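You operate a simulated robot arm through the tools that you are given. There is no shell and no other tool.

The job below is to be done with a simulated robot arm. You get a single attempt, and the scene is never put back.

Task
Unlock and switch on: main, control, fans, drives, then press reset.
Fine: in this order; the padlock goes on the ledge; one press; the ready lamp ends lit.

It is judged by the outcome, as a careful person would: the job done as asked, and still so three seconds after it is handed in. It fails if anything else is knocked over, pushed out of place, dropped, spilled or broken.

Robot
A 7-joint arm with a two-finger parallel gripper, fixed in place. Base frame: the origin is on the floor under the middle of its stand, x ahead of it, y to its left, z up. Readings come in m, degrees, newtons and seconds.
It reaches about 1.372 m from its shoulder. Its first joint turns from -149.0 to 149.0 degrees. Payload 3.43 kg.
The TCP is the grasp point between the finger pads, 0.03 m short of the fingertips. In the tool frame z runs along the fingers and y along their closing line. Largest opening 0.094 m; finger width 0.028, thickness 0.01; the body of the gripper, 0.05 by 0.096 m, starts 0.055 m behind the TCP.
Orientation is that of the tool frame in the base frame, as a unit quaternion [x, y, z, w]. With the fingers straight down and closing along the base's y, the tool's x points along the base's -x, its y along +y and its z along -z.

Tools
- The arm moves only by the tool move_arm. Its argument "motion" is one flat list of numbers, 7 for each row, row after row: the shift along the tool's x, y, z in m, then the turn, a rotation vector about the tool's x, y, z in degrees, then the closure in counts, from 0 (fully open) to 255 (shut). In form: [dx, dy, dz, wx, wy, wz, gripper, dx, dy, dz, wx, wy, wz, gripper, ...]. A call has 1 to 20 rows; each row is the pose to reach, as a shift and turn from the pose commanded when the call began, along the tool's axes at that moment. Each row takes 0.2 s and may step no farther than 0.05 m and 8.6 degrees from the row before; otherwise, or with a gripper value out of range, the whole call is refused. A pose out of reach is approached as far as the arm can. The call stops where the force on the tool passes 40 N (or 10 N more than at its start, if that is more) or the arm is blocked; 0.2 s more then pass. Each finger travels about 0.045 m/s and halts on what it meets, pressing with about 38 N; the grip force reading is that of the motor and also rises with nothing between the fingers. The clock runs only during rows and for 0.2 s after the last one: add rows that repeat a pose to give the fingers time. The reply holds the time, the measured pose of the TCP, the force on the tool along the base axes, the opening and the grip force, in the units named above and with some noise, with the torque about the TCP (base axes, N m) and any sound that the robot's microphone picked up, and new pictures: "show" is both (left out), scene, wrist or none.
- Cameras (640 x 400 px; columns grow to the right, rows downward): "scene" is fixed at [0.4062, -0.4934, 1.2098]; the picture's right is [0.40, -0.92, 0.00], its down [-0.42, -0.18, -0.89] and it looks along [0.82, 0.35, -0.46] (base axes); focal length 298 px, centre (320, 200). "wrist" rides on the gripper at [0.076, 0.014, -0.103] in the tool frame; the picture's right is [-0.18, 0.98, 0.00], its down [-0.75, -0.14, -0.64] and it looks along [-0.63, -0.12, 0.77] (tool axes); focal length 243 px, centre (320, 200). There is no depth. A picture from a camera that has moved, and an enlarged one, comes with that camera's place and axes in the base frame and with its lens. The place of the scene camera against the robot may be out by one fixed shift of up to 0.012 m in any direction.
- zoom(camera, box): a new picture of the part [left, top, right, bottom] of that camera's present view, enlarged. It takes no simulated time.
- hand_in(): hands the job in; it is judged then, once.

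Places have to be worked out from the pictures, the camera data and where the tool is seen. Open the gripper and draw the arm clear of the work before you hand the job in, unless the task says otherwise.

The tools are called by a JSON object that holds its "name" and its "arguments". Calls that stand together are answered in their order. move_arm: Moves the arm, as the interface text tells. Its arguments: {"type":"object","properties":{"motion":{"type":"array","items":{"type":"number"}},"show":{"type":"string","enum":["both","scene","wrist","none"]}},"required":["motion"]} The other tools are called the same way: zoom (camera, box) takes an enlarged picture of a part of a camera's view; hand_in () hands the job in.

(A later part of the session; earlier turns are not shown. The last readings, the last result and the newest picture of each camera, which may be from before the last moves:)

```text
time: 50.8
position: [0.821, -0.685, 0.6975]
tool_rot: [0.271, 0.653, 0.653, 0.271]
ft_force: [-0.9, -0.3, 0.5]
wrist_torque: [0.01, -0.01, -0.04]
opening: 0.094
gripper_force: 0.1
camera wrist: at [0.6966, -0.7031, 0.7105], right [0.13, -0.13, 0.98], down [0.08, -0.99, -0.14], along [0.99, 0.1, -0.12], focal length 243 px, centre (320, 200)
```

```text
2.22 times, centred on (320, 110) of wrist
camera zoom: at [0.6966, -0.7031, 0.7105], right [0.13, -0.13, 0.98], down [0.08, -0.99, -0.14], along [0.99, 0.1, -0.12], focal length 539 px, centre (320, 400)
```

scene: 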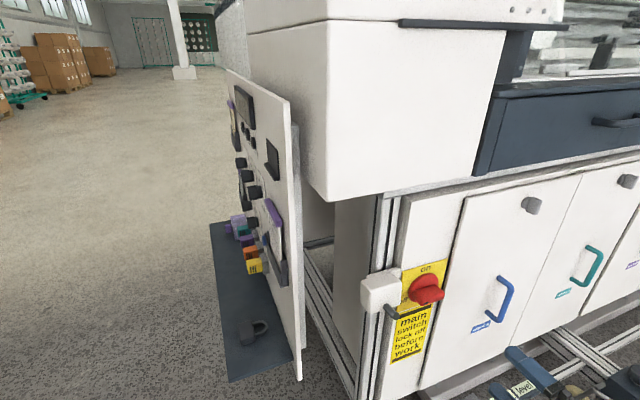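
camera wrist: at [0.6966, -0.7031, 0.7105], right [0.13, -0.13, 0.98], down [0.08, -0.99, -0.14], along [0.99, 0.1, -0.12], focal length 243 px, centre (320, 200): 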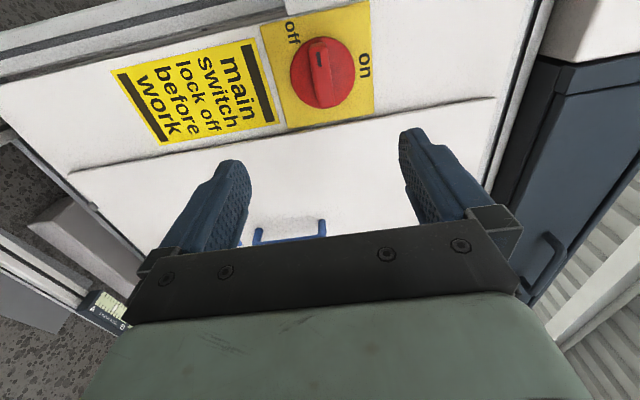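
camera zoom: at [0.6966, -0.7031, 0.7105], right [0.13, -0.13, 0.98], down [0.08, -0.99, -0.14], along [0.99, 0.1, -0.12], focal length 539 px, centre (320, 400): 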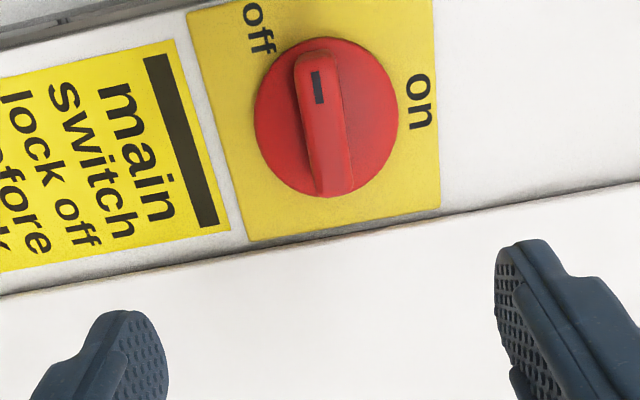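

Fingers now bracket the handle vertically; refined knob axis lateral ≈1.063, z≈0.7005, handle front 0.202 m ahead. I advance 0.15 m with a 3 mm upward correction and check.

{"name": "move_arm", "arguments": {"motion": [0.0005, 0.001, 0.04, 0, 0, 0, 0, 0.001, 0.002, 0.08, 0, 0, 0, 0, 0.0016, 0.003, 0.12, 0, 0, 0, 0, 0.0016, 0.003, 0.15, 0, 0, 0, 0, 0.0016, 0.003, 0.15, 0, 0, 0, 0], "show": "both"}}

{"name": "zoom", "arguments": {"camera": "wrist", "box": [200, 20, 440, 200]}}

{"name": "zoom", "arguments": {"camera": "scene", "box": [350, 240, 500, 350]}}

```text
time: 52.0
position: [0.9267, -0.5781, 0.6977]
tool_rot: [0.27, 0.653, 0.653, 0.271]
ft_force: [0.1, -0.5, 0.2]
wrist_torque: [0.0, -0.02, -0.01]
opening: 0.0941
gripper_force: 0.0
camera wrist: at [0.8004, -0.5971, 0.7119], right [0.13, -0.13, 0.98], down [0.08, -0.99, -0.14], along [0.99, 0.1, -0.12], focal length 243 px, centre (320, 200)
```

scene: 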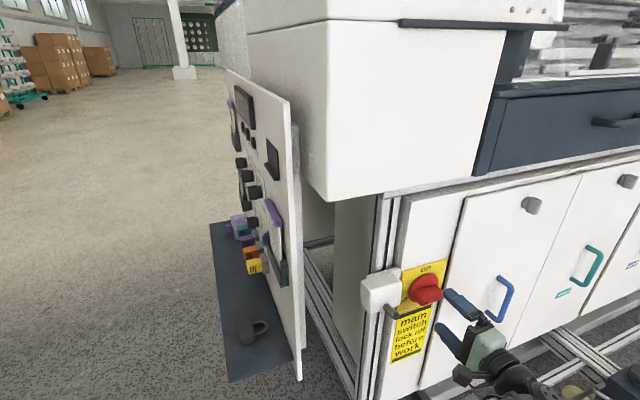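
wrist: 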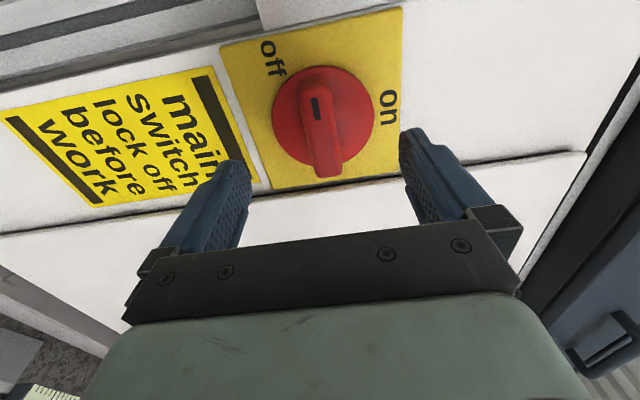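

```text
2.22 times, centred on (320, 110) of wrist
camera zoom: at [0.8004, -0.5971, 0.7119], right [0.13, -0.13, 0.98], down [0.08, -0.99, -0.14], along [0.99, 0.1, -0.12], focal length 539 px, centre (320, 400)
```

zoom: 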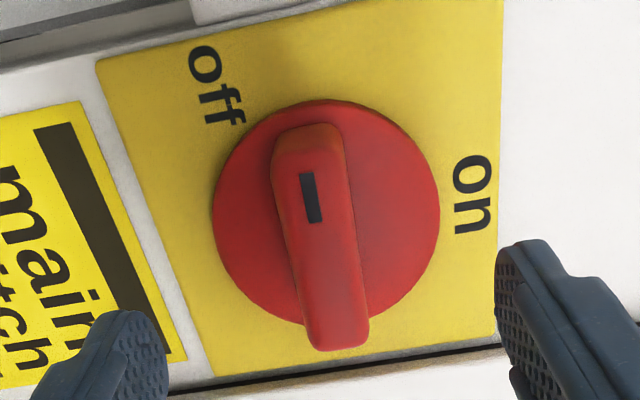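

```text
3.64 times, centred on (425, 295) of scene
camera zoom: at [0.4062, -0.4934, 1.2098], right [0.4, -0.92, 0.0], down [-0.42, -0.18, -0.89], along [0.82, 0.35, -0.46], focal length 1083 px, centre (-62, -146)
```

zoom: 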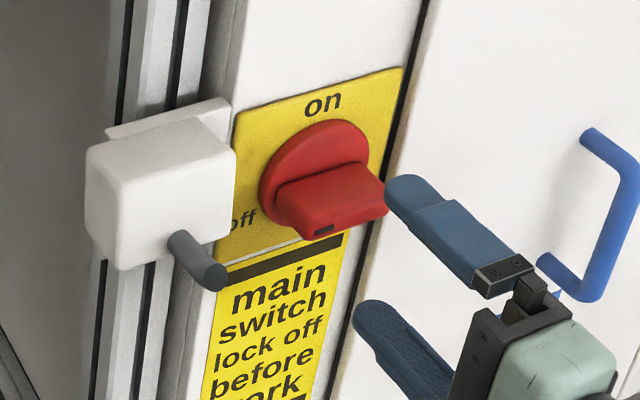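

Position consistent: handle front is 52 mm ahead, centre ~2 mm above the TCP. I advance 45 mm (+2 mm up) and close on the handle.

{"name": "move_arm", "arguments": {"motion": [0, 0.002, 0.02, 0, 0, 0, 0, 0, 0.002, 0.045, 0, 0, 0, 0, 0, 0.002, 0.045, 0, 0, 0, 100, 0, 0.002, 0.045, 0, 0, 0, 160, 0, 0.002, 0.045, 0, 0, 0, 200, 0, 0.002, 0.045, 0, 0, 0, 255, 0, 0.002, 0.045, 0, 0, 0, 255, 0, 0.002, 0.045, 0, 0, 0, 255], "show": "both"}}

{"name": "zoom", "arguments": {"camera": "scene", "box": [350, 240, 500, 350]}}

{"name": "zoom", "arguments": {"camera": "wrist", "box": [200, 40, 440, 240]}}

```text
time: 53.8
position: [0.9595, -0.5464, 0.7004]
tool_rot: [0.27, 0.653, 0.653, 0.271]
ft_force: [0.1, 0.6, -3.2]
wrist_torque: [0.05, 0.02, -0.19]
opening: 0.0215
gripper_force: 43.5
camera wrist: at [0.8327, -0.5652, 0.7137], right [0.13, -0.13, 0.98], down [0.08, -0.99, -0.14], along [0.99, 0.1, -0.12], focal length 243 px, centre (320, 200)
```

scene: 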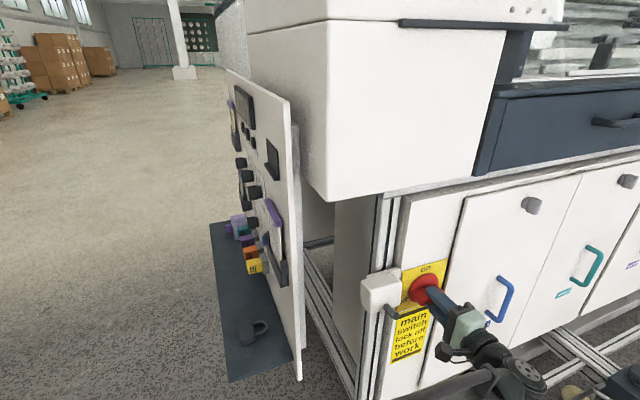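
wrist: 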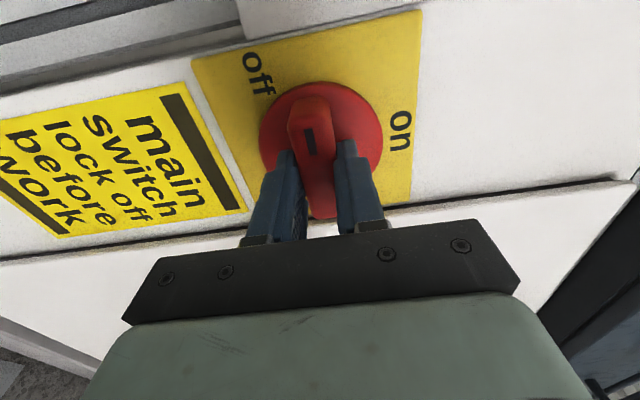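

```text
3.64 times, centred on (425, 295) of scene
camera zoom: at [0.4062, -0.4934, 1.2098], right [0.4, -0.92, 0.0], down [-0.42, -0.18, -0.89], along [0.82, 0.35, -0.46], focal length 1083 px, centre (-62, -146)
```

zoom: 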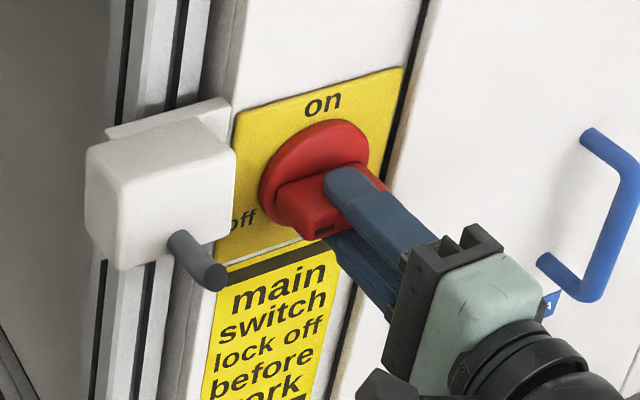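

```text
2.00 times, centred on (320, 140) of wrist
camera zoom: at [0.8327, -0.5652, 0.7137], right [0.13, -0.13, 0.98], down [0.08, -0.99, -0.14], along [0.99, 0.1, -0.12], focal length 485 px, centre (320, 320)
```

zoom: 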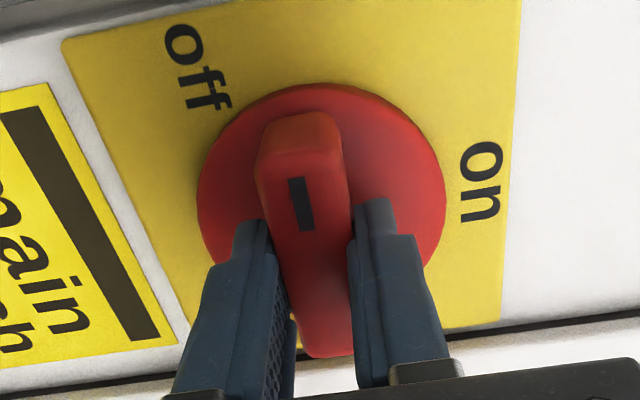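

Gripped squarely on the handle. I turn it clockwise (positive about the tool axis) in small steps, first 30°.

{"name": "move_arm", "arguments": {"motion": [0, 0, 0, 0, 0, 6, 255, 0, 0, 0, 0, 0, 12, 255, 0, 0, 0, 0, 0, 18, 255, 0, 0, 0, 0, 0, 24, 255, 0, 0, 0, 0, 0, 30, 255], "show": "wrist"}}

```text
time: 55.0
position: [0.96, -0.5461, 0.7022]
tool_rot: [0.431, 0.56, 0.701, 0.093]
ft_force: [2.8, -17.6, -0.1]
wrist_torque: [-0.15, -0.02, 0.61]
opening: 0.0218
gripper_force: 45.2
camera wrist: at [0.845, -0.5773, 0.751], right [0.46, -0.46, 0.76], down [-0.04, -0.87, -0.5], along [0.89, 0.2, -0.42], focal length 243 px, centre (320, 200)
```

wrist: 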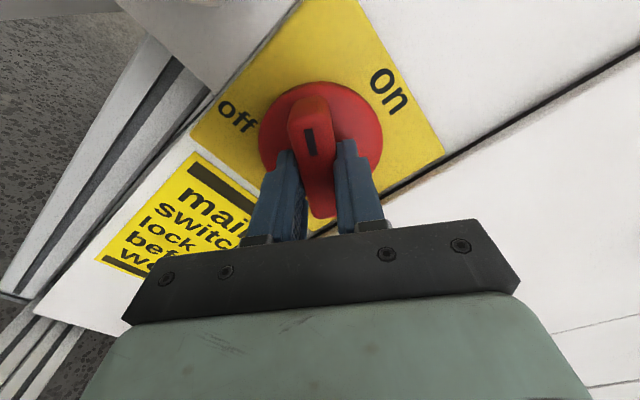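

The handle turns with the hand; ~18 N side load. I continue with a 1.5 mm relieving shift to the right for the next 30°.

{"name": "move_arm", "arguments": {"motion": [-0.0005, 0.0003, -0.0003, 0, 0, 6, 255, -0.001, 0.0006, -0.0006, 0, 0, 12, 255, -0.0013, 0.00075, -0.001, 0, 0, 18, 255, -0.0013, 0.00075, -0.001, 0, 0, 24, 255, -0.0013, 0.00075, -0.001, 0, 0, 30, 255], "show": "wrist"}}

```text
time: 56.2
position: [0.9609, -0.5463, 0.7025]
tool_rot: [0.56, 0.431, 0.702, -0.092]
ft_force: [1.7, -18.7, 9.9]
wrist_torque: [-0.72, 0.65, -0.69]
opening: 0.0218
gripper_force: 44.8
heard: click
camera wrist: at [0.8692, -0.6016, 0.7746], right [0.67, -0.67, 0.33], down [-0.27, -0.63, -0.72], along [0.69, 0.39, -0.6], focal length 243 px, centre (320, 200)
```

wrist: 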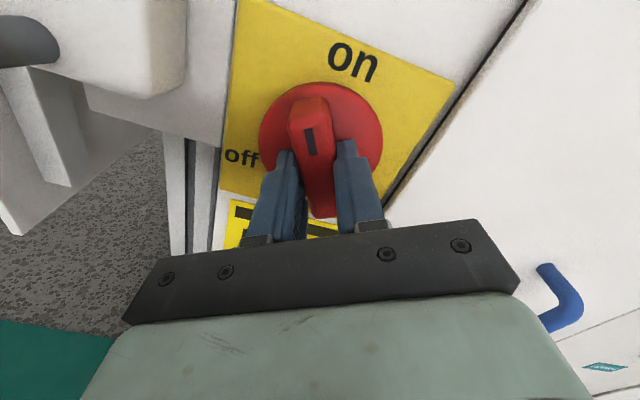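

A click was heard at ~60°; the pointer heads toward "on". I continue the last ~30°.

{"name": "move_arm", "arguments": {"motion": [0, 0, 0, 0, 0, 6, 255, 0, 0, 0, 0, 0, 12, 255, 0, 0, 0, 0, 0, 18, 255, 0, 0, 0, 0, 0, 24, 255, 0, 0, 0, 0, 0, 29, 255], "show": "both"}}

{"name": "zoom", "arguments": {"camera": "scene", "box": [350, 240, 500, 350]}}

```text
time: 57.4
position: [0.9612, -0.5474, 0.7029]
tool_rot: [0.65, 0.275, 0.657, -0.263]
ft_force: [18.9, -29.8, 20.3]
wrist_torque: [-0.71, 0.62, 0.24]
opening: 0.0218
gripper_force: 45.3
camera wrist: at [0.8968, -0.6294, 0.7781], right [0.69, -0.7, -0.17], down [-0.54, -0.36, -0.76], along [0.47, 0.62, -0.63], focal length 243 px, centre (320, 200)
```

scene: 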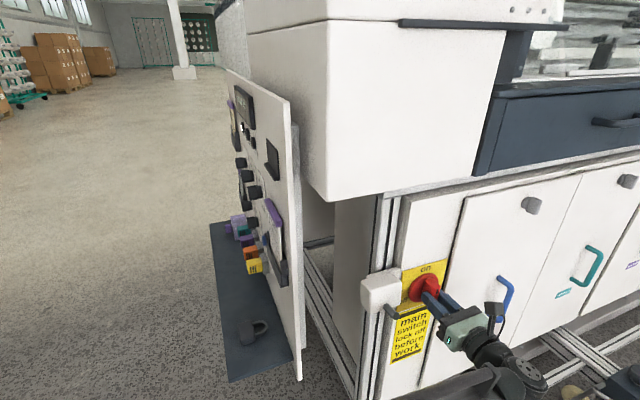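
wrist: 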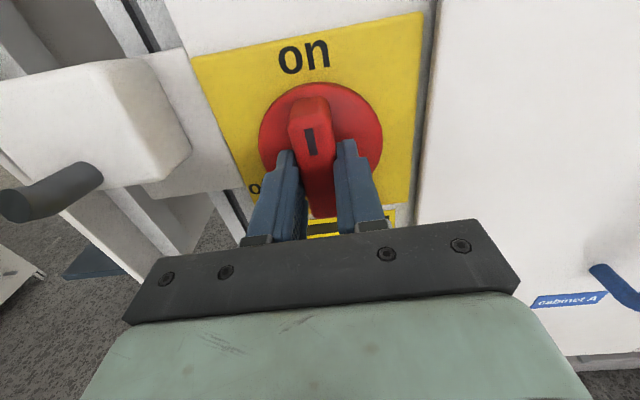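

```text
3.64 times, centred on (425, 295) of scene
camera zoom: at [0.4062, -0.4934, 1.2098], right [0.4, -0.92, 0.0], down [-0.42, -0.18, -0.89], along [0.82, 0.35, -0.46], focal length 1083 px, centre (-62, -146)
```

zoom: 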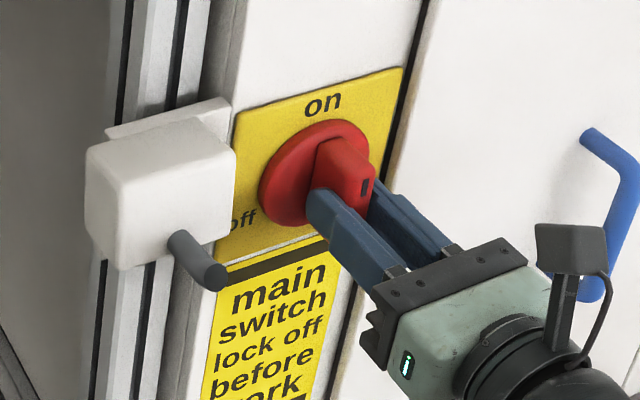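

The handle is vertical, pointing to "on", at its stop. I open the fingers part-way to release it, then back straight out.

{"name": "move_arm", "arguments": {"motion": [0, 0, 0, 0, 0, 0, 180, 0, 0, 0, 0, 0, 0, 140, 0, 0, 0, 0, 0, 0, 120, 0, 0, 0, 0, 0, 0, 120], "show": "none"}}

```text
time: 58.4
position: [0.9596, -0.5467, 0.7011]
tool_rot: [0.651, 0.277, 0.656, -0.265]
ft_force: [-0.8, -0.4, 0.0]
wrist_torque: [0.02, 0.0, 0.0]
opening: 0.0498
gripper_force: 0.1
```

Released, no contact force. Back out along the tool axis and look at switch and panel lamps.

{"name": "move_arm", "arguments": {"motion": [0, 0, -0.025, 0, 0, 0, 120, 0, 0, -0.05, 0, 0, 0, 100, 0, 0, -0.09, 0, 0, 0, 50, 0, 0, -0.13, 0, 0, 0, 0, 0, 0, -0.17, 0, 0, 0, 0, 0, 0, -0.21, 0, 0, 0, 0], "show": "both"}}

{"name": "zoom", "arguments": {"camera": "scene", "box": [350, 240, 500, 350]}}

{"name": "zoom", "arguments": {"camera": "scene", "box": [215, 70, 315, 290]}}

```text
time: 59.8
position: [0.8109, -0.6936, 0.7009]
tool_rot: [0.651, 0.277, 0.656, -0.263]
ft_force: [-0.6, 0.3, -1.4]
wrist_torque: [-0.01, 0.03, -0.02]
opening: 0.0941
gripper_force: 0.0
camera wrist: at [0.7476, -0.7756, 0.7771], right [0.7, -0.7, -0.16], down [-0.54, -0.37, -0.76], along [0.47, 0.62, -0.63], focal length 243 px, centre (320, 200)
```

scene: 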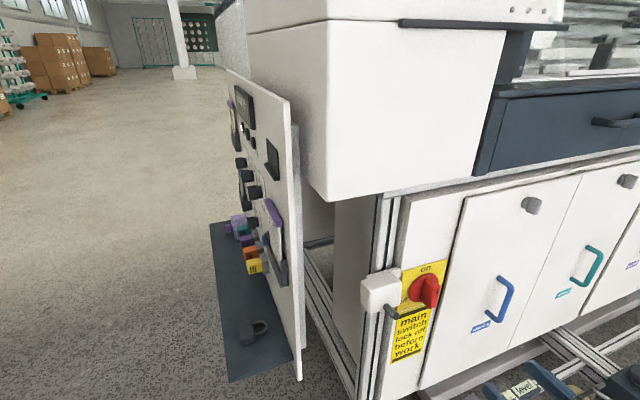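
wrist: 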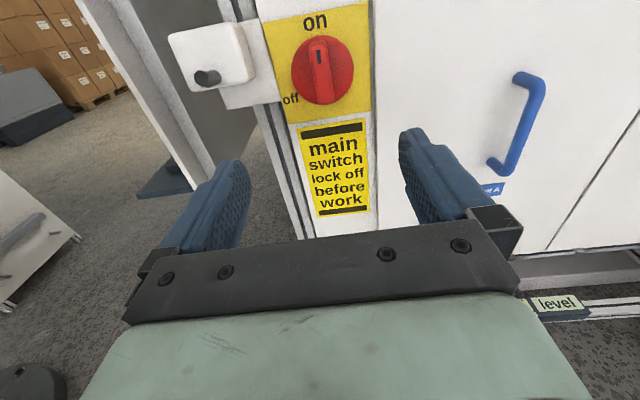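

```text
3.64 times, centred on (425, 295) of scene
camera zoom: at [0.4062, -0.4934, 1.2098], right [0.4, -0.92, 0.0], down [-0.42, -0.18, -0.89], along [0.82, 0.35, -0.46], focal length 1083 px, centre (-62, -146)
```

zoom: 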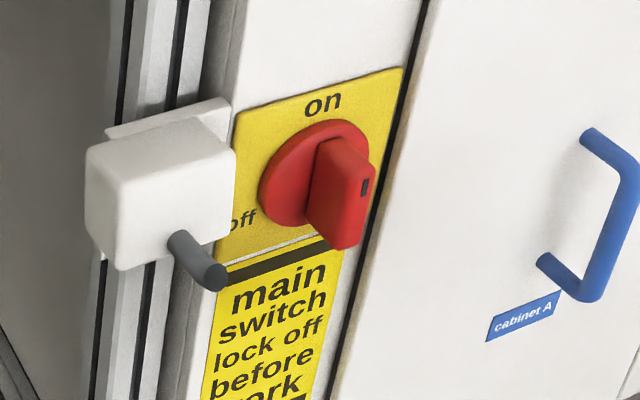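

```text
1.82 times, centred on (265, 180) of scene
camera zoom: at [0.4062, -0.4934, 1.2098], right [0.4, -0.92, 0.0], down [-0.42, -0.18, -0.89], along [0.82, 0.35, -0.46], focal length 541 px, centre (420, 236)
```

zoom: 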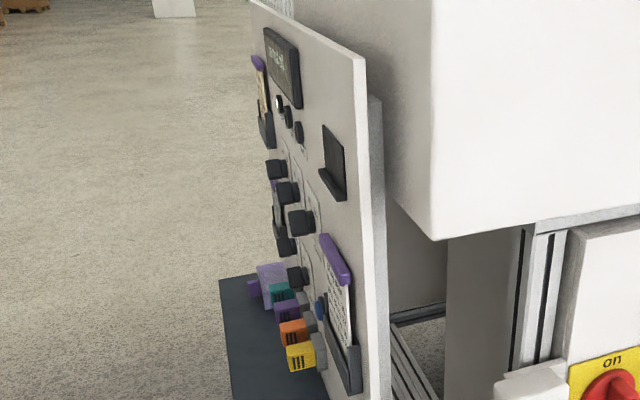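

Main is on: pointer up at "on", display lit and the power lamp on. Next the panel: I roll the hand back to the camera-below posture while retreating to the transit waypoint (joint range suits that at the panel).

{"name": "move_arm", "arguments": {"motion": [0.0127, -0.0072, -0.005, 0, 0, -8.2, 0, 0.0255, -0.0144, -0.01, 0, 0, -16.4, 0, 0.0382, -0.0215, -0.015, 0, 0, -24.5, 0, 0.0509, -0.0287, -0.02, 0, 0, -32.7, 0, 0.0636, -0.0359, -0.025, 0, 0, -40.9, 0, 0.0764, -0.0431, -0.03, 0, 0, -49.1, 0, 0.0891, -0.0503, -0.035, 0, 0, -57.3, 0, 0.1018, -0.0575, -0.04, 0, 0, -65.5, 0, 0.1145, -0.0646, -0.045, 0, 0, -73.6, 0, 0.1273, -0.0718, -0.05, 0, 0, -81.8, 0, 0.14, -0.079, -0.055, 0, 0, -90, 0], "show": "none"}}

```text
time: 62.2
position: [0.7141, -0.6768, 0.8406]
tool_rot: [0.263, 0.656, 0.651, 0.278]
ft_force: [-0.2, 0.8, -0.1]
wrist_torque: [0.03, 0.02, -0.03]
opening: 0.0939
gripper_force: 0.0
```

Continue the second half of the roll and retreat.

{"name": "move_arm", "arguments": {"motion": [0.0072, 0.0127, -0.005, 0, 0, -8.2, 0, 0.0144, 0.0255, -0.01, 0, 0, -16.4, 0, 0.0215, 0.0382, -0.015, 0, 0, -24.5, 0, 0.0287, 0.0509, -0.02, 0, 0, -32.7, 0, 0.0359, 0.0636, -0.025, 0, 0, -40.9, 0, 0.0431, 0.0764, -0.03, 0, 0, -49.1, 0, 0.0503, 0.0891, -0.035, 0, 0, -57.3, 0, 0.0575, 0.1018, -0.04, 0, 0, -65.5, 0, 0.0646, 0.1145, -0.045, 0, 0, -73.6, 0, 0.0718, 0.1273, -0.05, 0, 0, -81.8, 0, 0.079, 0.14, -0.055, 0, 0, -90, 0], "show": "none"}}

```text
time: 64.6
position: [0.6184, -0.6575, 0.9788]
tool_rot: [-0.277, 0.65, 0.263, 0.656]
ft_force: [0.0, -0.2, 0.4]
wrist_torque: [-0.04, 0.0, -0.01]
opening: 0.094
gripper_force: 0.1
```

Now tilt fingers down ~47° for the transit posture.

{"name": "move_arm", "arguments": {"motion": [0, 0, 0, 0, 7.8, 0, 0, 0, 0, 0, 0, 15.6, 0, 0, 0, 0, 0, 0, 23.5, 0, 0, 0, 0, 0, 0, 31.3, 0, 0, 0, 0, 0, 0, 39.2, 0, 0, 0, 0, 0, 0, 47, 0, 0], "show": "none"}}

```text
time: 66.0
position: [0.6179, -0.6574, 0.9769]
tool_rot: [-0.36, 0.859, 0.132, 0.34]
ft_force: [-0.6, 0.1, 0.1]
wrist_torque: [-0.01, -0.03, -0.01]
opening: 0.0939
gripper_force: 0.1
```

Sweep to heading 0° at the panel edge, as before.

{"name": "move_arm", "arguments": {"motion": [-0.0252, 0.0252, 0.0207, 3.1, 0, 3.3, 0, -0.0504, 0.0505, 0.0415, 6.1, 0, 6.6, 0, -0.0755, 0.0757, 0.0622, 9.2, 0, 9.9, 0, -0.1007, 0.101, 0.083, 12.3, 0, 13.2, 0, -0.1259, 0.1262, 0.1037, 15.3, -0.1, 16.5, 0, -0.1511, 0.1515, 0.1244, 18.4, -0.1, 19.8, 0, -0.1763, 0.1767, 0.1452, 21.5, -0.1, 23.1, 0, -0.2014, 0.202, 0.1659, 24.6, -0.2, 26.4, 0, -0.2266, 0.2272, 0.1867, 27.6, -0.2, 29.7, 0, -0.2518, 0.2525, 0.2074, 30.7, -0.2, 33, 0], "show": "none"}}

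```text
time: 68.2
position: [0.6672, -0.2488, 0.9927]
tool_rot: [0.0, 0.927, -0.007, 0.375]
ft_force: [-0.3, 0.6, 0.4]
wrist_torque: [0.01, 0.05, -0.01]
opening: 0.094
gripper_force: 0.1
```

And to heading -45° in front of the panel.

{"name": "move_arm", "arguments": {"motion": [-0.0028, 0.0434, 0.002, 3.8, 0, 4.1, 0, -0.0056, 0.0868, 0.004, 7.7, 0, 8.3, 0, -0.0084, 0.1301, 0.006, 11.5, -0.1, 12.4, 0, -0.0113, 0.1735, 0.008, 15.3, -0.1, 16.5, 0, -0.0141, 0.2169, 0.0101, 19.1, -0.1, 20.6, 0, -0.0169, 0.2603, 0.0121, 23, -0.1, 24.8, 0, -0.0197, 0.3036, 0.0141, 26.8, -0.2, 28.9, 0, -0.0225, 0.347, 0.0161, 30.6, -0.2, 33, 0], "show": "none"}}

```text
time: 70.0
position: [0.6969, 0.0945, 0.9917]
tool_rot: [0.357, 0.855, -0.142, 0.349]
ft_force: [0.0, 0.0, 0.4]
wrist_torque: [0.02, 0.01, 0.02]
opening: 0.094
gripper_force: 0.1
```

In front of the panel. I move level with the "control" knob (t≈0.51 m, z≈0.867), ~0.25 m out, tool horizontal.

{"name": "move_arm", "arguments": {"motion": [0.0027, 0.0378, 0.0171, 0, -5.1, 0, 0, 0.0053, 0.0756, 0.0342, 0, -10.2, 0, 0, 0.008, 0.1134, 0.0513, 0, -15.3, 0, 0, 0.0106, 0.1512, 0.0684, 0, -20.4, 0, 0, 0.0133, 0.189, 0.0855, 0, -25.4, 0, 0, 0.0159, 0.2268, 0.1026, 0, -30.5, 0, 0, 0.0186, 0.2646, 0.1197, 0, -35.6, 0, 0, 0.0212, 0.3024, 0.1368, 0, -40.7, 0, 0, 0.0239, 0.3402, 0.1539, 0, -45.8, 0, 0], "show": "both"}}

{"name": "zoom", "arguments": {"camera": "wrist", "box": [220, 0, 440, 160]}}

```text
time: 72.0
position: [1.0033, 0.2765, 0.8669]
tool_rot: [0.273, 0.651, -0.268, 0.655]
ft_force: [0.0, 0.7, -0.1]
wrist_torque: [0.01, 0.01, 0.04]
opening: 0.0942
gripper_force: 0.1
camera wrist: at [0.9406, 0.3602, 0.7908], right [0.69, 0.69, 0.19], down [-0.56, 0.35, 0.75], along [0.45, -0.63, 0.63], focal length 243 px, centre (320, 200)
```

scene: 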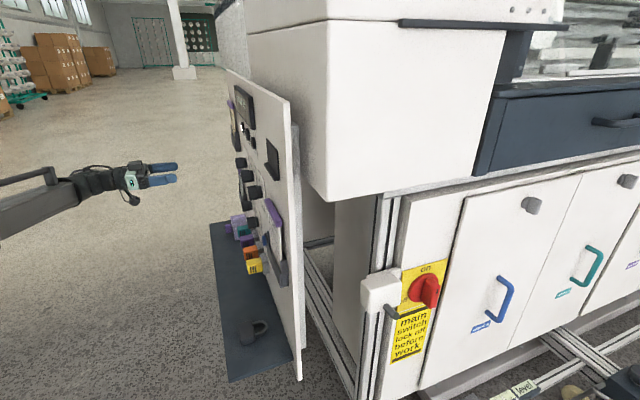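
wrist: 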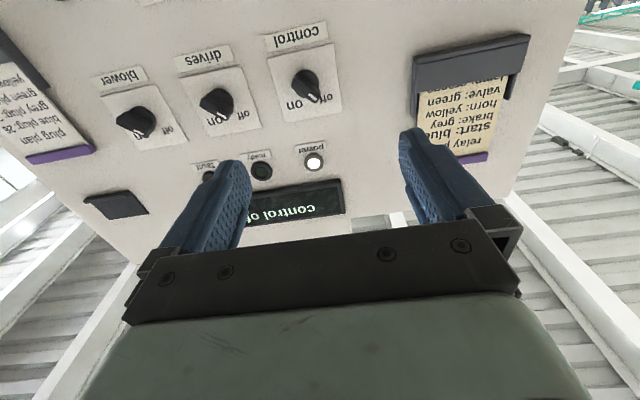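

```text
2.50 times, centred on (330, 80) of wrist
camera zoom: at [0.9406, 0.3602, 0.7908], right [0.69, 0.69, 0.19], down [-0.56, 0.35, 0.75], along [0.45, -0.63, 0.63], focal length 606 px, centre (295, 500)
```

zoom: 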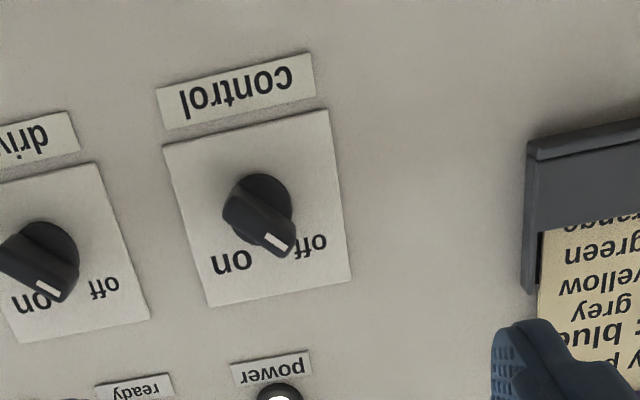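

The display now reads "control of(f)", power lamp white. I estimate the control knob axis at t≈0.494, z≈0.869, front at ~45–50 mm from the panel. I shift 20 mm right, roll -45° to align with the bar, and move 0.1 m closer.

{"name": "move_arm", "arguments": {"motion": [-0.0003, -0.003, 0.015, 0, 0, -7.5, 0, -0.0007, -0.0068, 0.03, 0, 0, -15, 0, -0.001, -0.0103, 0.045, 0, 0, -22.5, 0, -0.0013, -0.0137, 0.06, 0, 0, -30, 0, -0.0017, -0.017, 0.08, 0, 0, -37.5, 0, -0.002, -0.0205, 0.1, 0, 0, -45, 0], "show": "both"}}

{"name": "zoom", "arguments": {"camera": "wrist", "box": [200, 20, 440, 220]}}

```text
time: 73.4
position: [1.0581, 0.1894, 0.8708]
tool_rot: [0.001, 0.707, -0.499, 0.501]
ft_force: [-0.3, 0.5, 0.2]
wrist_torque: [0.04, 0.02, -0.03]
opening: 0.0939
gripper_force: 0.1
camera wrist: at [0.9552, 0.2313, 0.8061], right [0.59, 0.58, -0.56], down [-0.15, 0.76, 0.63], along [0.8, -0.29, 0.53], focal length 243 px, centre (320, 200)
```

scene: 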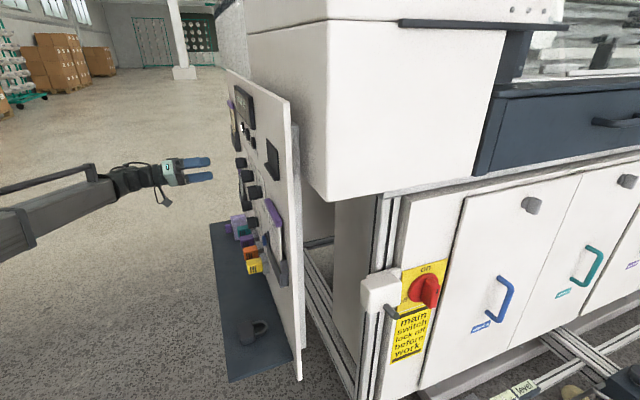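
wrist: 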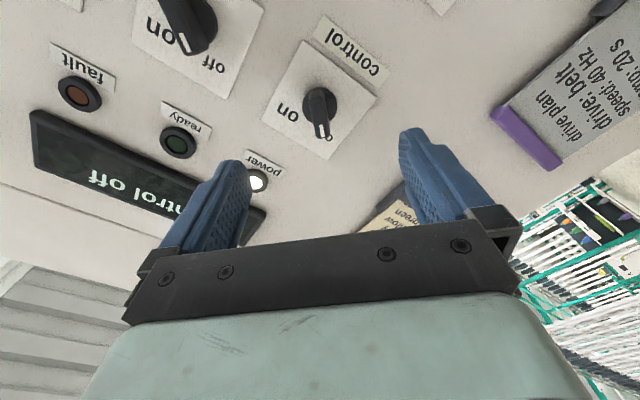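

```text
2.00 times, centred on (320, 120) of wrist
camera zoom: at [0.9552, 0.2313, 0.8061], right [0.59, 0.58, -0.56], down [-0.15, 0.76, 0.63], along [0.8, -0.29, 0.53], focal length 485 px, centre (320, 360)
```

zoom: 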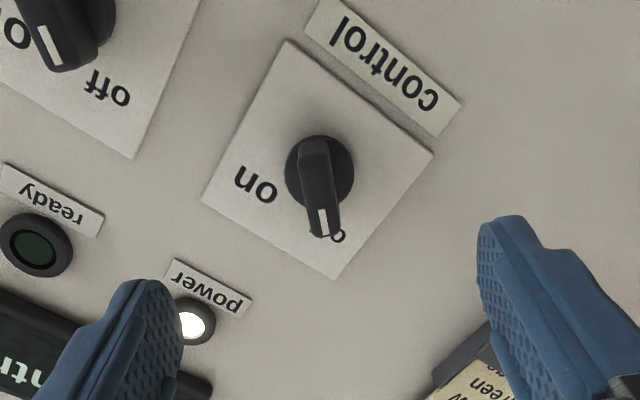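

The bar is aligned between the fingers; refined axis t≈0.4945, z≈0.8735, front face ≈0.107 m ahead. I advance 95 mm (4 mm correction along the bar) and close.

{"name": "move_arm", "arguments": {"motion": [-0.002, 0, 0.035, 0, 0, 0, 0, -0.0038, 0, 0.07, 0, 0, 0, 0, -0.0038, 0, 0.095, 0, 0, 0, 0, -0.0038, 0, 0.095, 0, 0, 0, 0], "show": "both"}}

{"name": "zoom", "arguments": {"camera": "wrist", "box": [200, 20, 440, 220]}}

{"name": "zoom", "arguments": {"camera": "scene", "box": [180, 110, 300, 220]}}

```text
time: 74.4
position: [1.1269, 0.1253, 0.8737]
tool_rot: [0.002, 0.707, -0.499, 0.502]
ft_force: [0.1, 0.1, -0.4]
wrist_torque: [0.0, 0.02, 0.0]
opening: 0.0939
gripper_force: 0.1
camera wrist: at [1.0234, 0.1672, 0.8091], right [0.59, 0.59, -0.56], down [-0.15, 0.76, 0.63], along [0.8, -0.29, 0.53], focal length 243 px, centre (320, 200)
```

scene: 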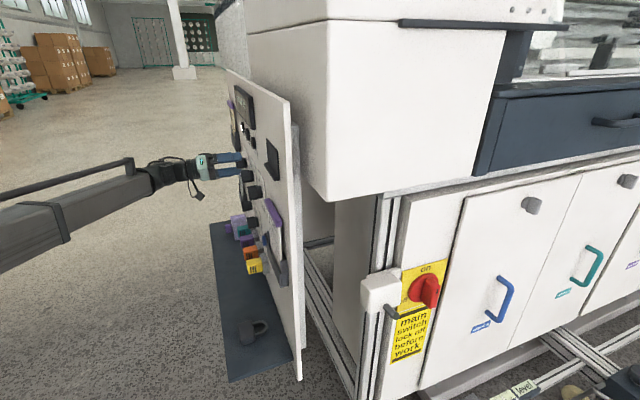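
wrist: 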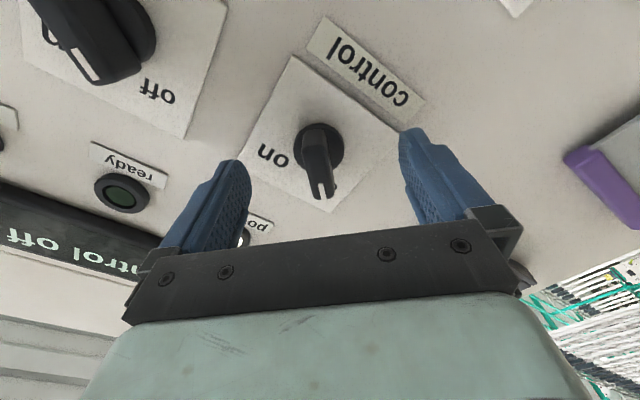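

```text
2.00 times, centred on (320, 120) of wrist
camera zoom: at [1.0234, 0.1672, 0.8091], right [0.59, 0.59, -0.56], down [-0.15, 0.76, 0.63], along [0.8, -0.29, 0.53], focal length 485 px, centre (320, 360)
```

zoom: 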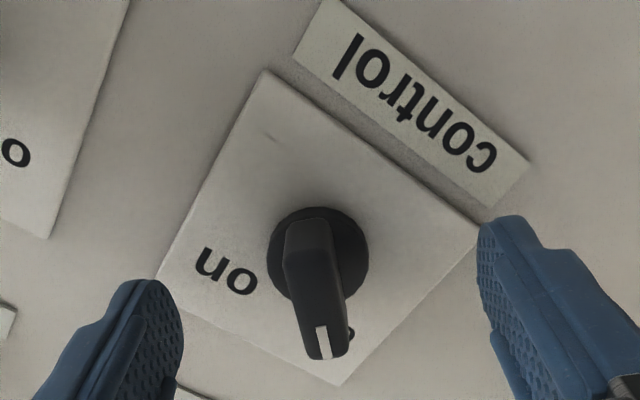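

```text
3.64 times, centred on (240, 165) of scene
camera zoom: at [0.4062, -0.4934, 1.2098], right [0.4, -0.92, 0.0], down [-0.42, -0.18, -0.89], along [0.82, 0.35, -0.46], focal length 1083 px, centre (611, 327)
```

zoom: 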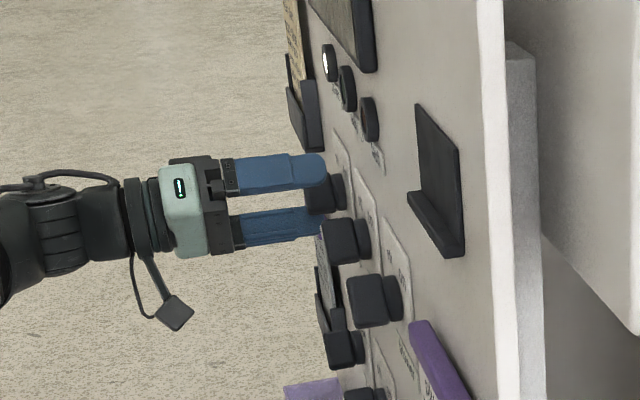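

Front face of the bar is 12 mm beyond the TCP, tips ~17 mm past it. Close on the bar.

{"name": "move_arm", "arguments": {"motion": [0, 0, 0, 0, 0, 0, 100, 0, 0, 0, 0, 0, 0, 170, 0, 0, 0, 0, 0, 0, 210, 0, 0, 0, 0, 0, 0, 235, 0, 0, 0, 0, 0, 0, 255, 0, 0, 0, 0, 0, 0, 255, 0, 0, 0, 0, 0, 0, 255], "show": "wrist"}}

```text
time: 76.0
position: [1.1247, 0.1254, 0.8746]
tool_rot: [0.004, 0.706, -0.5, 0.501]
ft_force: [-3.8, -2.7, 5.0]
wrist_torque: [0.15, 0.14, -0.09]
opening: 0.014
gripper_force: 44.9
camera wrist: at [1.0228, 0.1671, 0.8096], right [0.59, 0.58, -0.56], down [-0.15, 0.76, 0.63], along [0.79, -0.29, 0.53], focal length 243 px, centre (320, 200)
```

wrist: 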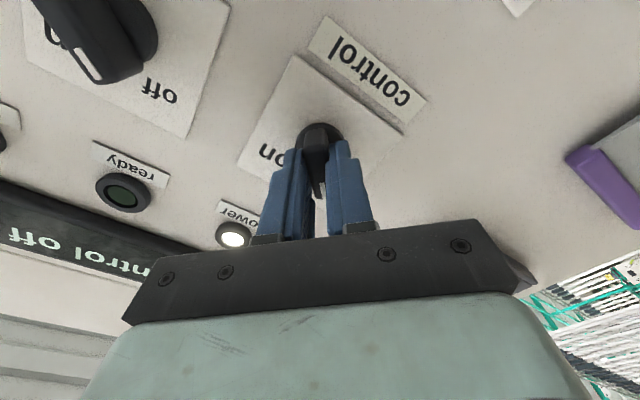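

Gripped (14 mm, 45 N). Turn clockwise in 6° steps, first 45°.

{"name": "move_arm", "arguments": {"motion": [0, -0.0005, 0, 0, 0, 6, 255, 0, -0.0008, 0, 0, 0, 12, 255, 0, -0.001, 0, 0, 0, 18, 255, 0, -0.001, 0, 0, 0, 24, 255, 0, -0.001, 0, 0, 0, 30, 255, 0, -0.001, 0, 0, 0, 36, 255, 0, -0.001, 0, 0, 0, 42, 255], "show": "wrist"}}

```text
time: 77.6
position: [1.1267, 0.1251, 0.8743]
tool_rot: [0.255, 0.659, -0.284, 0.648]
ft_force: [-13.8, 8.0, -5.3]
wrist_torque: [0.71, 0.72, -0.13]
opening: 0.0138
gripper_force: 45.6
camera wrist: at [1.0612, 0.2055, 0.7971], right [0.7, 0.7, 0.14], down [-0.53, 0.38, 0.76], along [0.48, -0.61, 0.64], focal length 243 px, centre (320, 200)
```

wrist: 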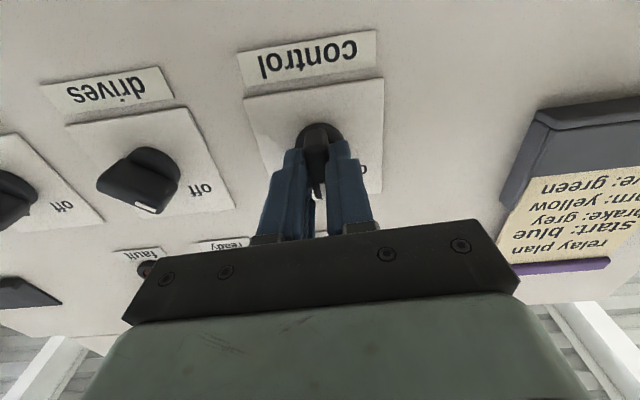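

Turning fine. Continue the remaining ~46°, easing back 1 mm.

{"name": "move_arm", "arguments": {"motion": [0, 0, -0.0005, 0, 0, 6, 255, 0, 0, -0.001, 0, 0, 12, 255, 0, 0, -0.001, 0, 0, 18, 255, 0, 0, -0.001, 0, 0, 24, 255, 0, 0, -0.001, 0, 0, 30, 255, 0, 0, -0.001, 0, 0, 36, 255, 0, 0, -0.001, 0, 0, 42, 255, 0, 0, -0.001, 0, 0, 47, 255], "show": "both"}}

```text
time: 79.4
position: [1.1269, 0.1253, 0.8749]
tool_rot: [0.497, 0.502, -0.004, 0.708]
ft_force: [-2.2, 16.1, -8.5]
wrist_torque: [-0.45, -0.42, -0.81]
opening: 0.0141
gripper_force: 45.7
heard: click
camera wrist: at [1.0987, 0.243, 0.8295], right [0.4, 0.41, 0.82], down [-0.9, 0.01, 0.44], along [0.17, -0.91, 0.37], focal length 243 px, centre (320, 200)
```

scene: 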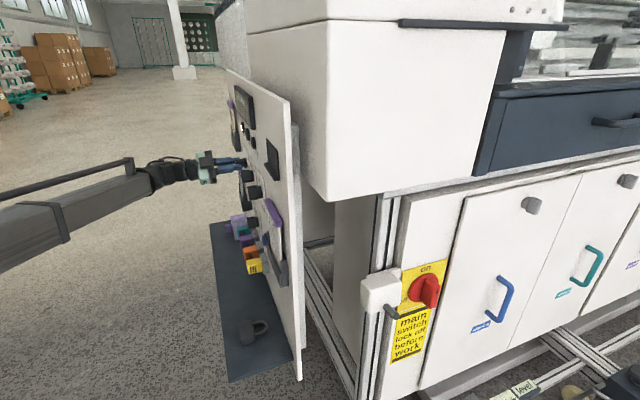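
wrist: 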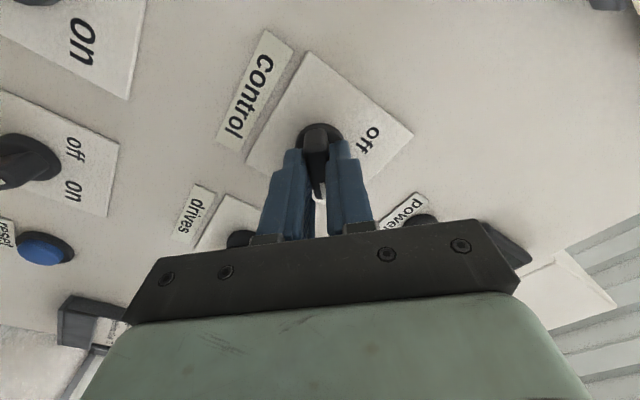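

Click heard; knob is at +45° ("on"). Release and back out, then check.

{"name": "move_arm", "arguments": {"motion": [0, 0, 0, 0, 0, 0, 200, 0, 0, 0, 0, 0, 0, 150, 0, 0, 0, 0, 0, 0, 110, 0, 0, 0, 0, 0, 0, 110], "show": "none"}}

{"name": "move_arm", "arguments": {"motion": [0, 0, -0.02, 0, 0, 0, 110, 0, 0, -0.05, 0, 0, 0, 80, 0, 0, -0.09, 0, 0, -7, 40, 0, 0, -0.12, 0, 0, -14, 0], "show": "wrist"}}

{"name": "zoom", "arguments": {"camera": "wrist", "box": [180, 0, 460, 200]}}

```text
time: 80.4
position: [1.1255, 0.1249, 0.8751]
tool_rot: [0.497, 0.503, -0.004, 0.707]
ft_force: [0.8, 0.0, 0.1]
wrist_torque: [-0.02, 0.02, 0.02]
opening: 0.0534
gripper_force: 0.0
```

```text
time: 81.4
position: [1.0398, 0.2087, 0.8746]
tool_rot: [0.431, 0.56, -0.091, 0.702]
ft_force: [-1.0, 0.0, 0.5]
wrist_torque: [-0.01, -0.01, 0.01]
opening: 0.0939
gripper_force: 0.2
camera wrist: at [1.0039, 0.3179, 0.8155], right [0.53, 0.53, 0.65], down [-0.81, 0.1, 0.58], along [0.24, -0.84, 0.49], focal length 243 px, centre (320, 200)
```

wrist: 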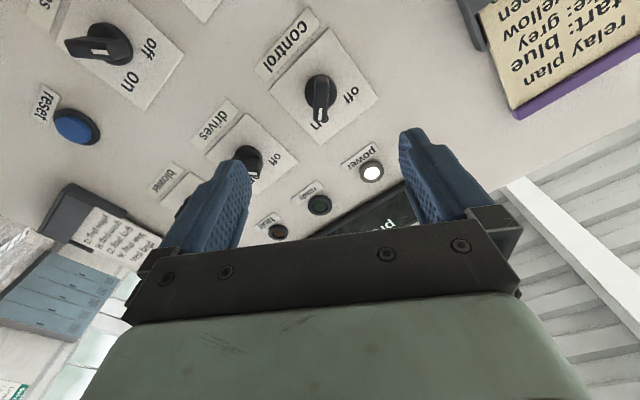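

```text
2.00 times, centred on (320, 100) of wrist
camera zoom: at [1.0039, 0.3179, 0.8155], right [0.53, 0.53, 0.65], down [-0.81, 0.1, 0.58], along [0.24, -0.84, 0.49], focal length 485 px, centre (320, 400)
```

zoom: 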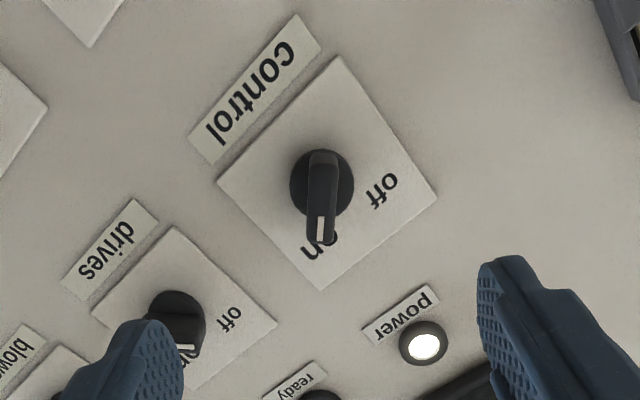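

Control now points to "on". The display text changed ("pro…"); I enlarge it.

{"name": "zoom", "arguments": {"camera": "wrist", "box": [260, 140, 440, 250]}}

{"name": "zoom", "arguments": {"camera": "scene", "box": [220, 80, 280, 140]}}

```text
3.56 times, centred on (350, 195) of wrist
camera zoom: at [1.0039, 0.3179, 0.8155], right [0.53, 0.53, 0.65], down [-0.81, 0.1, 0.58], along [0.24, -0.84, 0.49], focal length 863 px, centre (213, 218)
```

zoom: 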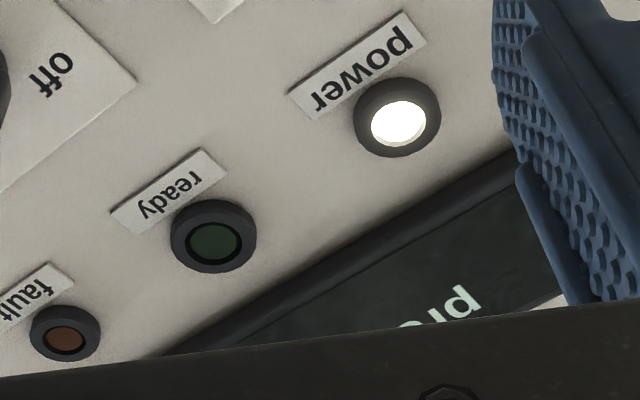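

```text
6.67 times, centred on (250, 110) of scene
camera zoom: at [0.4062, -0.4934, 1.2098], right [0.4, -0.92, 0.0], down [-0.42, -0.18, -0.89], along [0.82, 0.35, -0.46], focal length 1985 px, centre (787, 800)
```

zoom: 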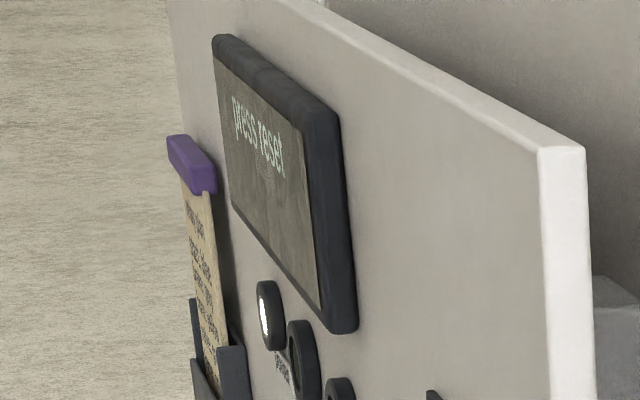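

The display says "press reset" already, but the task order requires fans and drives first, so I continue. Fans sits directly below control (axis ≈ t 0.4945, z ≈0.711); I move down 0.164 m at this standoff and roll back to -45°.

{"name": "move_arm", "arguments": {"motion": [0.0129, -0.0073, 0, 0, 0, -6.9, 0, 0.0259, -0.0147, 0, 0, 0, -13.8, 0, 0.0388, -0.022, 0, 0, 0, -20.7, 0, 0.0518, -0.0293, 0, 0, 0, -27.6, 0, 0.0647, -0.0366, 0, 0, 0, -34.5, 0, 0.0777, -0.044, 0, 0, 0, -41.5, 0, 0.0906, -0.0513, 0, 0, 0, -48.4, 0, 0.1036, -0.0586, 0, 0, 0, -55.3, 0, 0.1165, -0.066, 0, 0, 0, -62.2, 0, 0.1295, -0.0733, 0, 0, 0, -69.1, 0, 0.1424, -0.0806, 0, 0, 0, -76, 0], "show": "both"}}

{"name": "zoom", "arguments": {"camera": "wrist", "box": [200, 0, 440, 200]}}

```text
time: 83.8
position: [1.0429, 0.2122, 0.7101]
tool_rot: [-0.005, 0.707, -0.502, 0.498]
ft_force: [0.1, 0.3, -0.1]
wrist_torque: [0.01, 0.03, 0.0]
opening: 0.0942
gripper_force: 0.0
camera wrist: at [0.939, 0.2519, 0.6458], right [0.58, 0.58, -0.58], down [-0.14, 0.77, 0.63], along [0.8, -0.28, 0.53], focal length 243 px, centre (320, 200)
```

scene: 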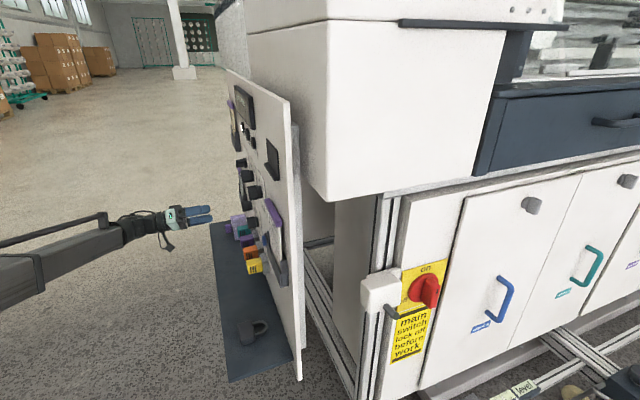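
wrist: 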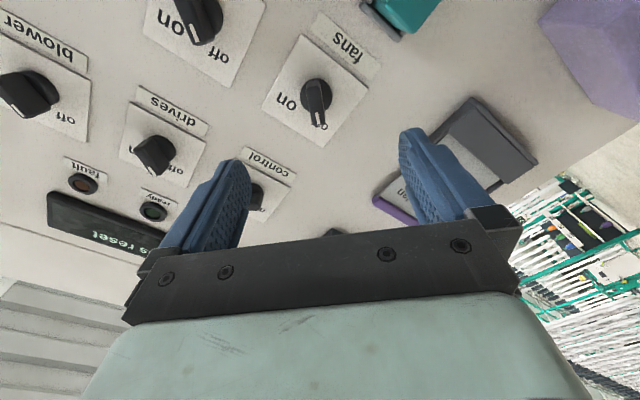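

```text
2.00 times, centred on (320, 100) of wrist
camera zoom: at [0.939, 0.2519, 0.6458], right [0.58, 0.58, -0.58], down [-0.14, 0.77, 0.63], along [0.8, -0.28, 0.53], focal length 485 px, centre (320, 400)
```

zoom: 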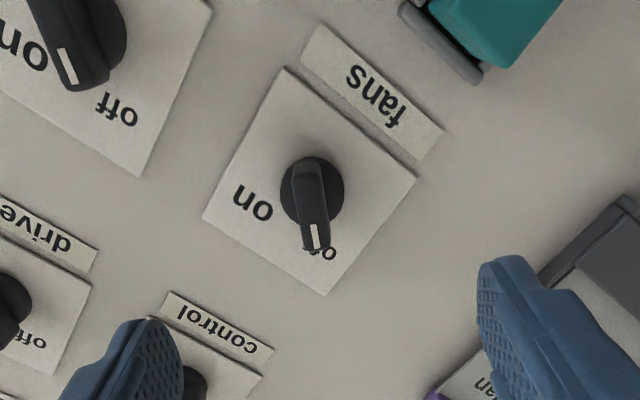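

Fans knob aligned between the fingers (mark at z≈0.721, same plan position as control's). Front face 0.133 m ahead; advance 0.121 m with 3 mm cross-correction.

{"name": "move_arm", "arguments": {"motion": [0, -0.001, 0.04, 0, 0, 0, 0, 0, -0.002, 0.08, 0, 0, 0, 0, 0, -0.003, 0.11, 0, 0, 0, 0, 0, -0.003, 0.121, 0, 0, 0, 0, 0, -0.003, 0.121, 0, 0, 0, 0], "show": "wrist"}}

{"name": "zoom", "arguments": {"camera": "wrist", "box": [200, 20, 440, 220]}}

{"name": "zoom", "arguments": {"camera": "scene", "box": [180, 160, 310, 290]}}

```text
time: 85.0
position: [1.126, 0.1244, 0.7119]
tool_rot: [-0.004, 0.707, -0.503, 0.498]
ft_force: [0.6, 0.7, -0.2]
wrist_torque: [-0.02, 0.01, 0.0]
opening: 0.0939
gripper_force: 0.0
camera wrist: at [1.023, 0.1653, 0.648], right [0.58, 0.58, -0.57], down [-0.14, 0.77, 0.63], along [0.8, -0.28, 0.53], focal length 243 px, centre (320, 200)
```

wrist: 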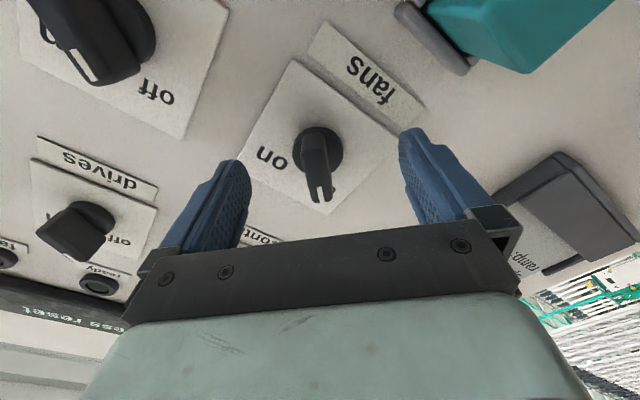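

```text
2.00 times, centred on (320, 120) of wrist
camera zoom: at [1.023, 0.1653, 0.648], right [0.58, 0.58, -0.57], down [-0.14, 0.77, 0.63], along [0.8, -0.28, 0.53], focal length 485 px, centre (320, 360)
```

zoom: 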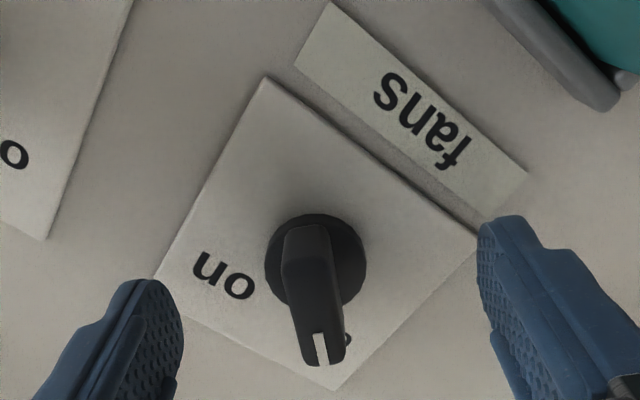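

```text
3.08 times, centred on (245, 225) of scene
camera zoom: at [0.4062, -0.4934, 1.2098], right [0.4, -0.92, 0.0], down [-0.42, -0.18, -0.89], along [0.82, 0.35, -0.46], focal length 916 px, centre (551, 123)
```

zoom: 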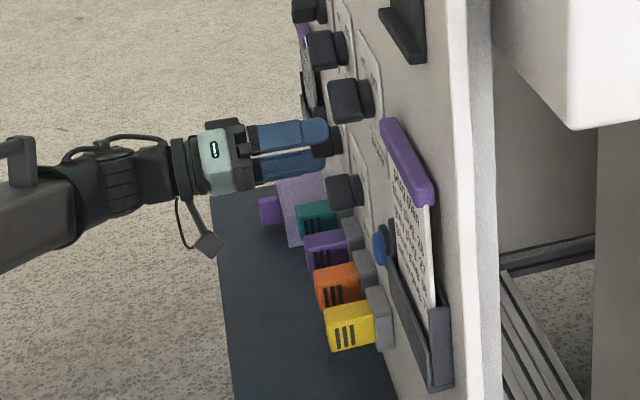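

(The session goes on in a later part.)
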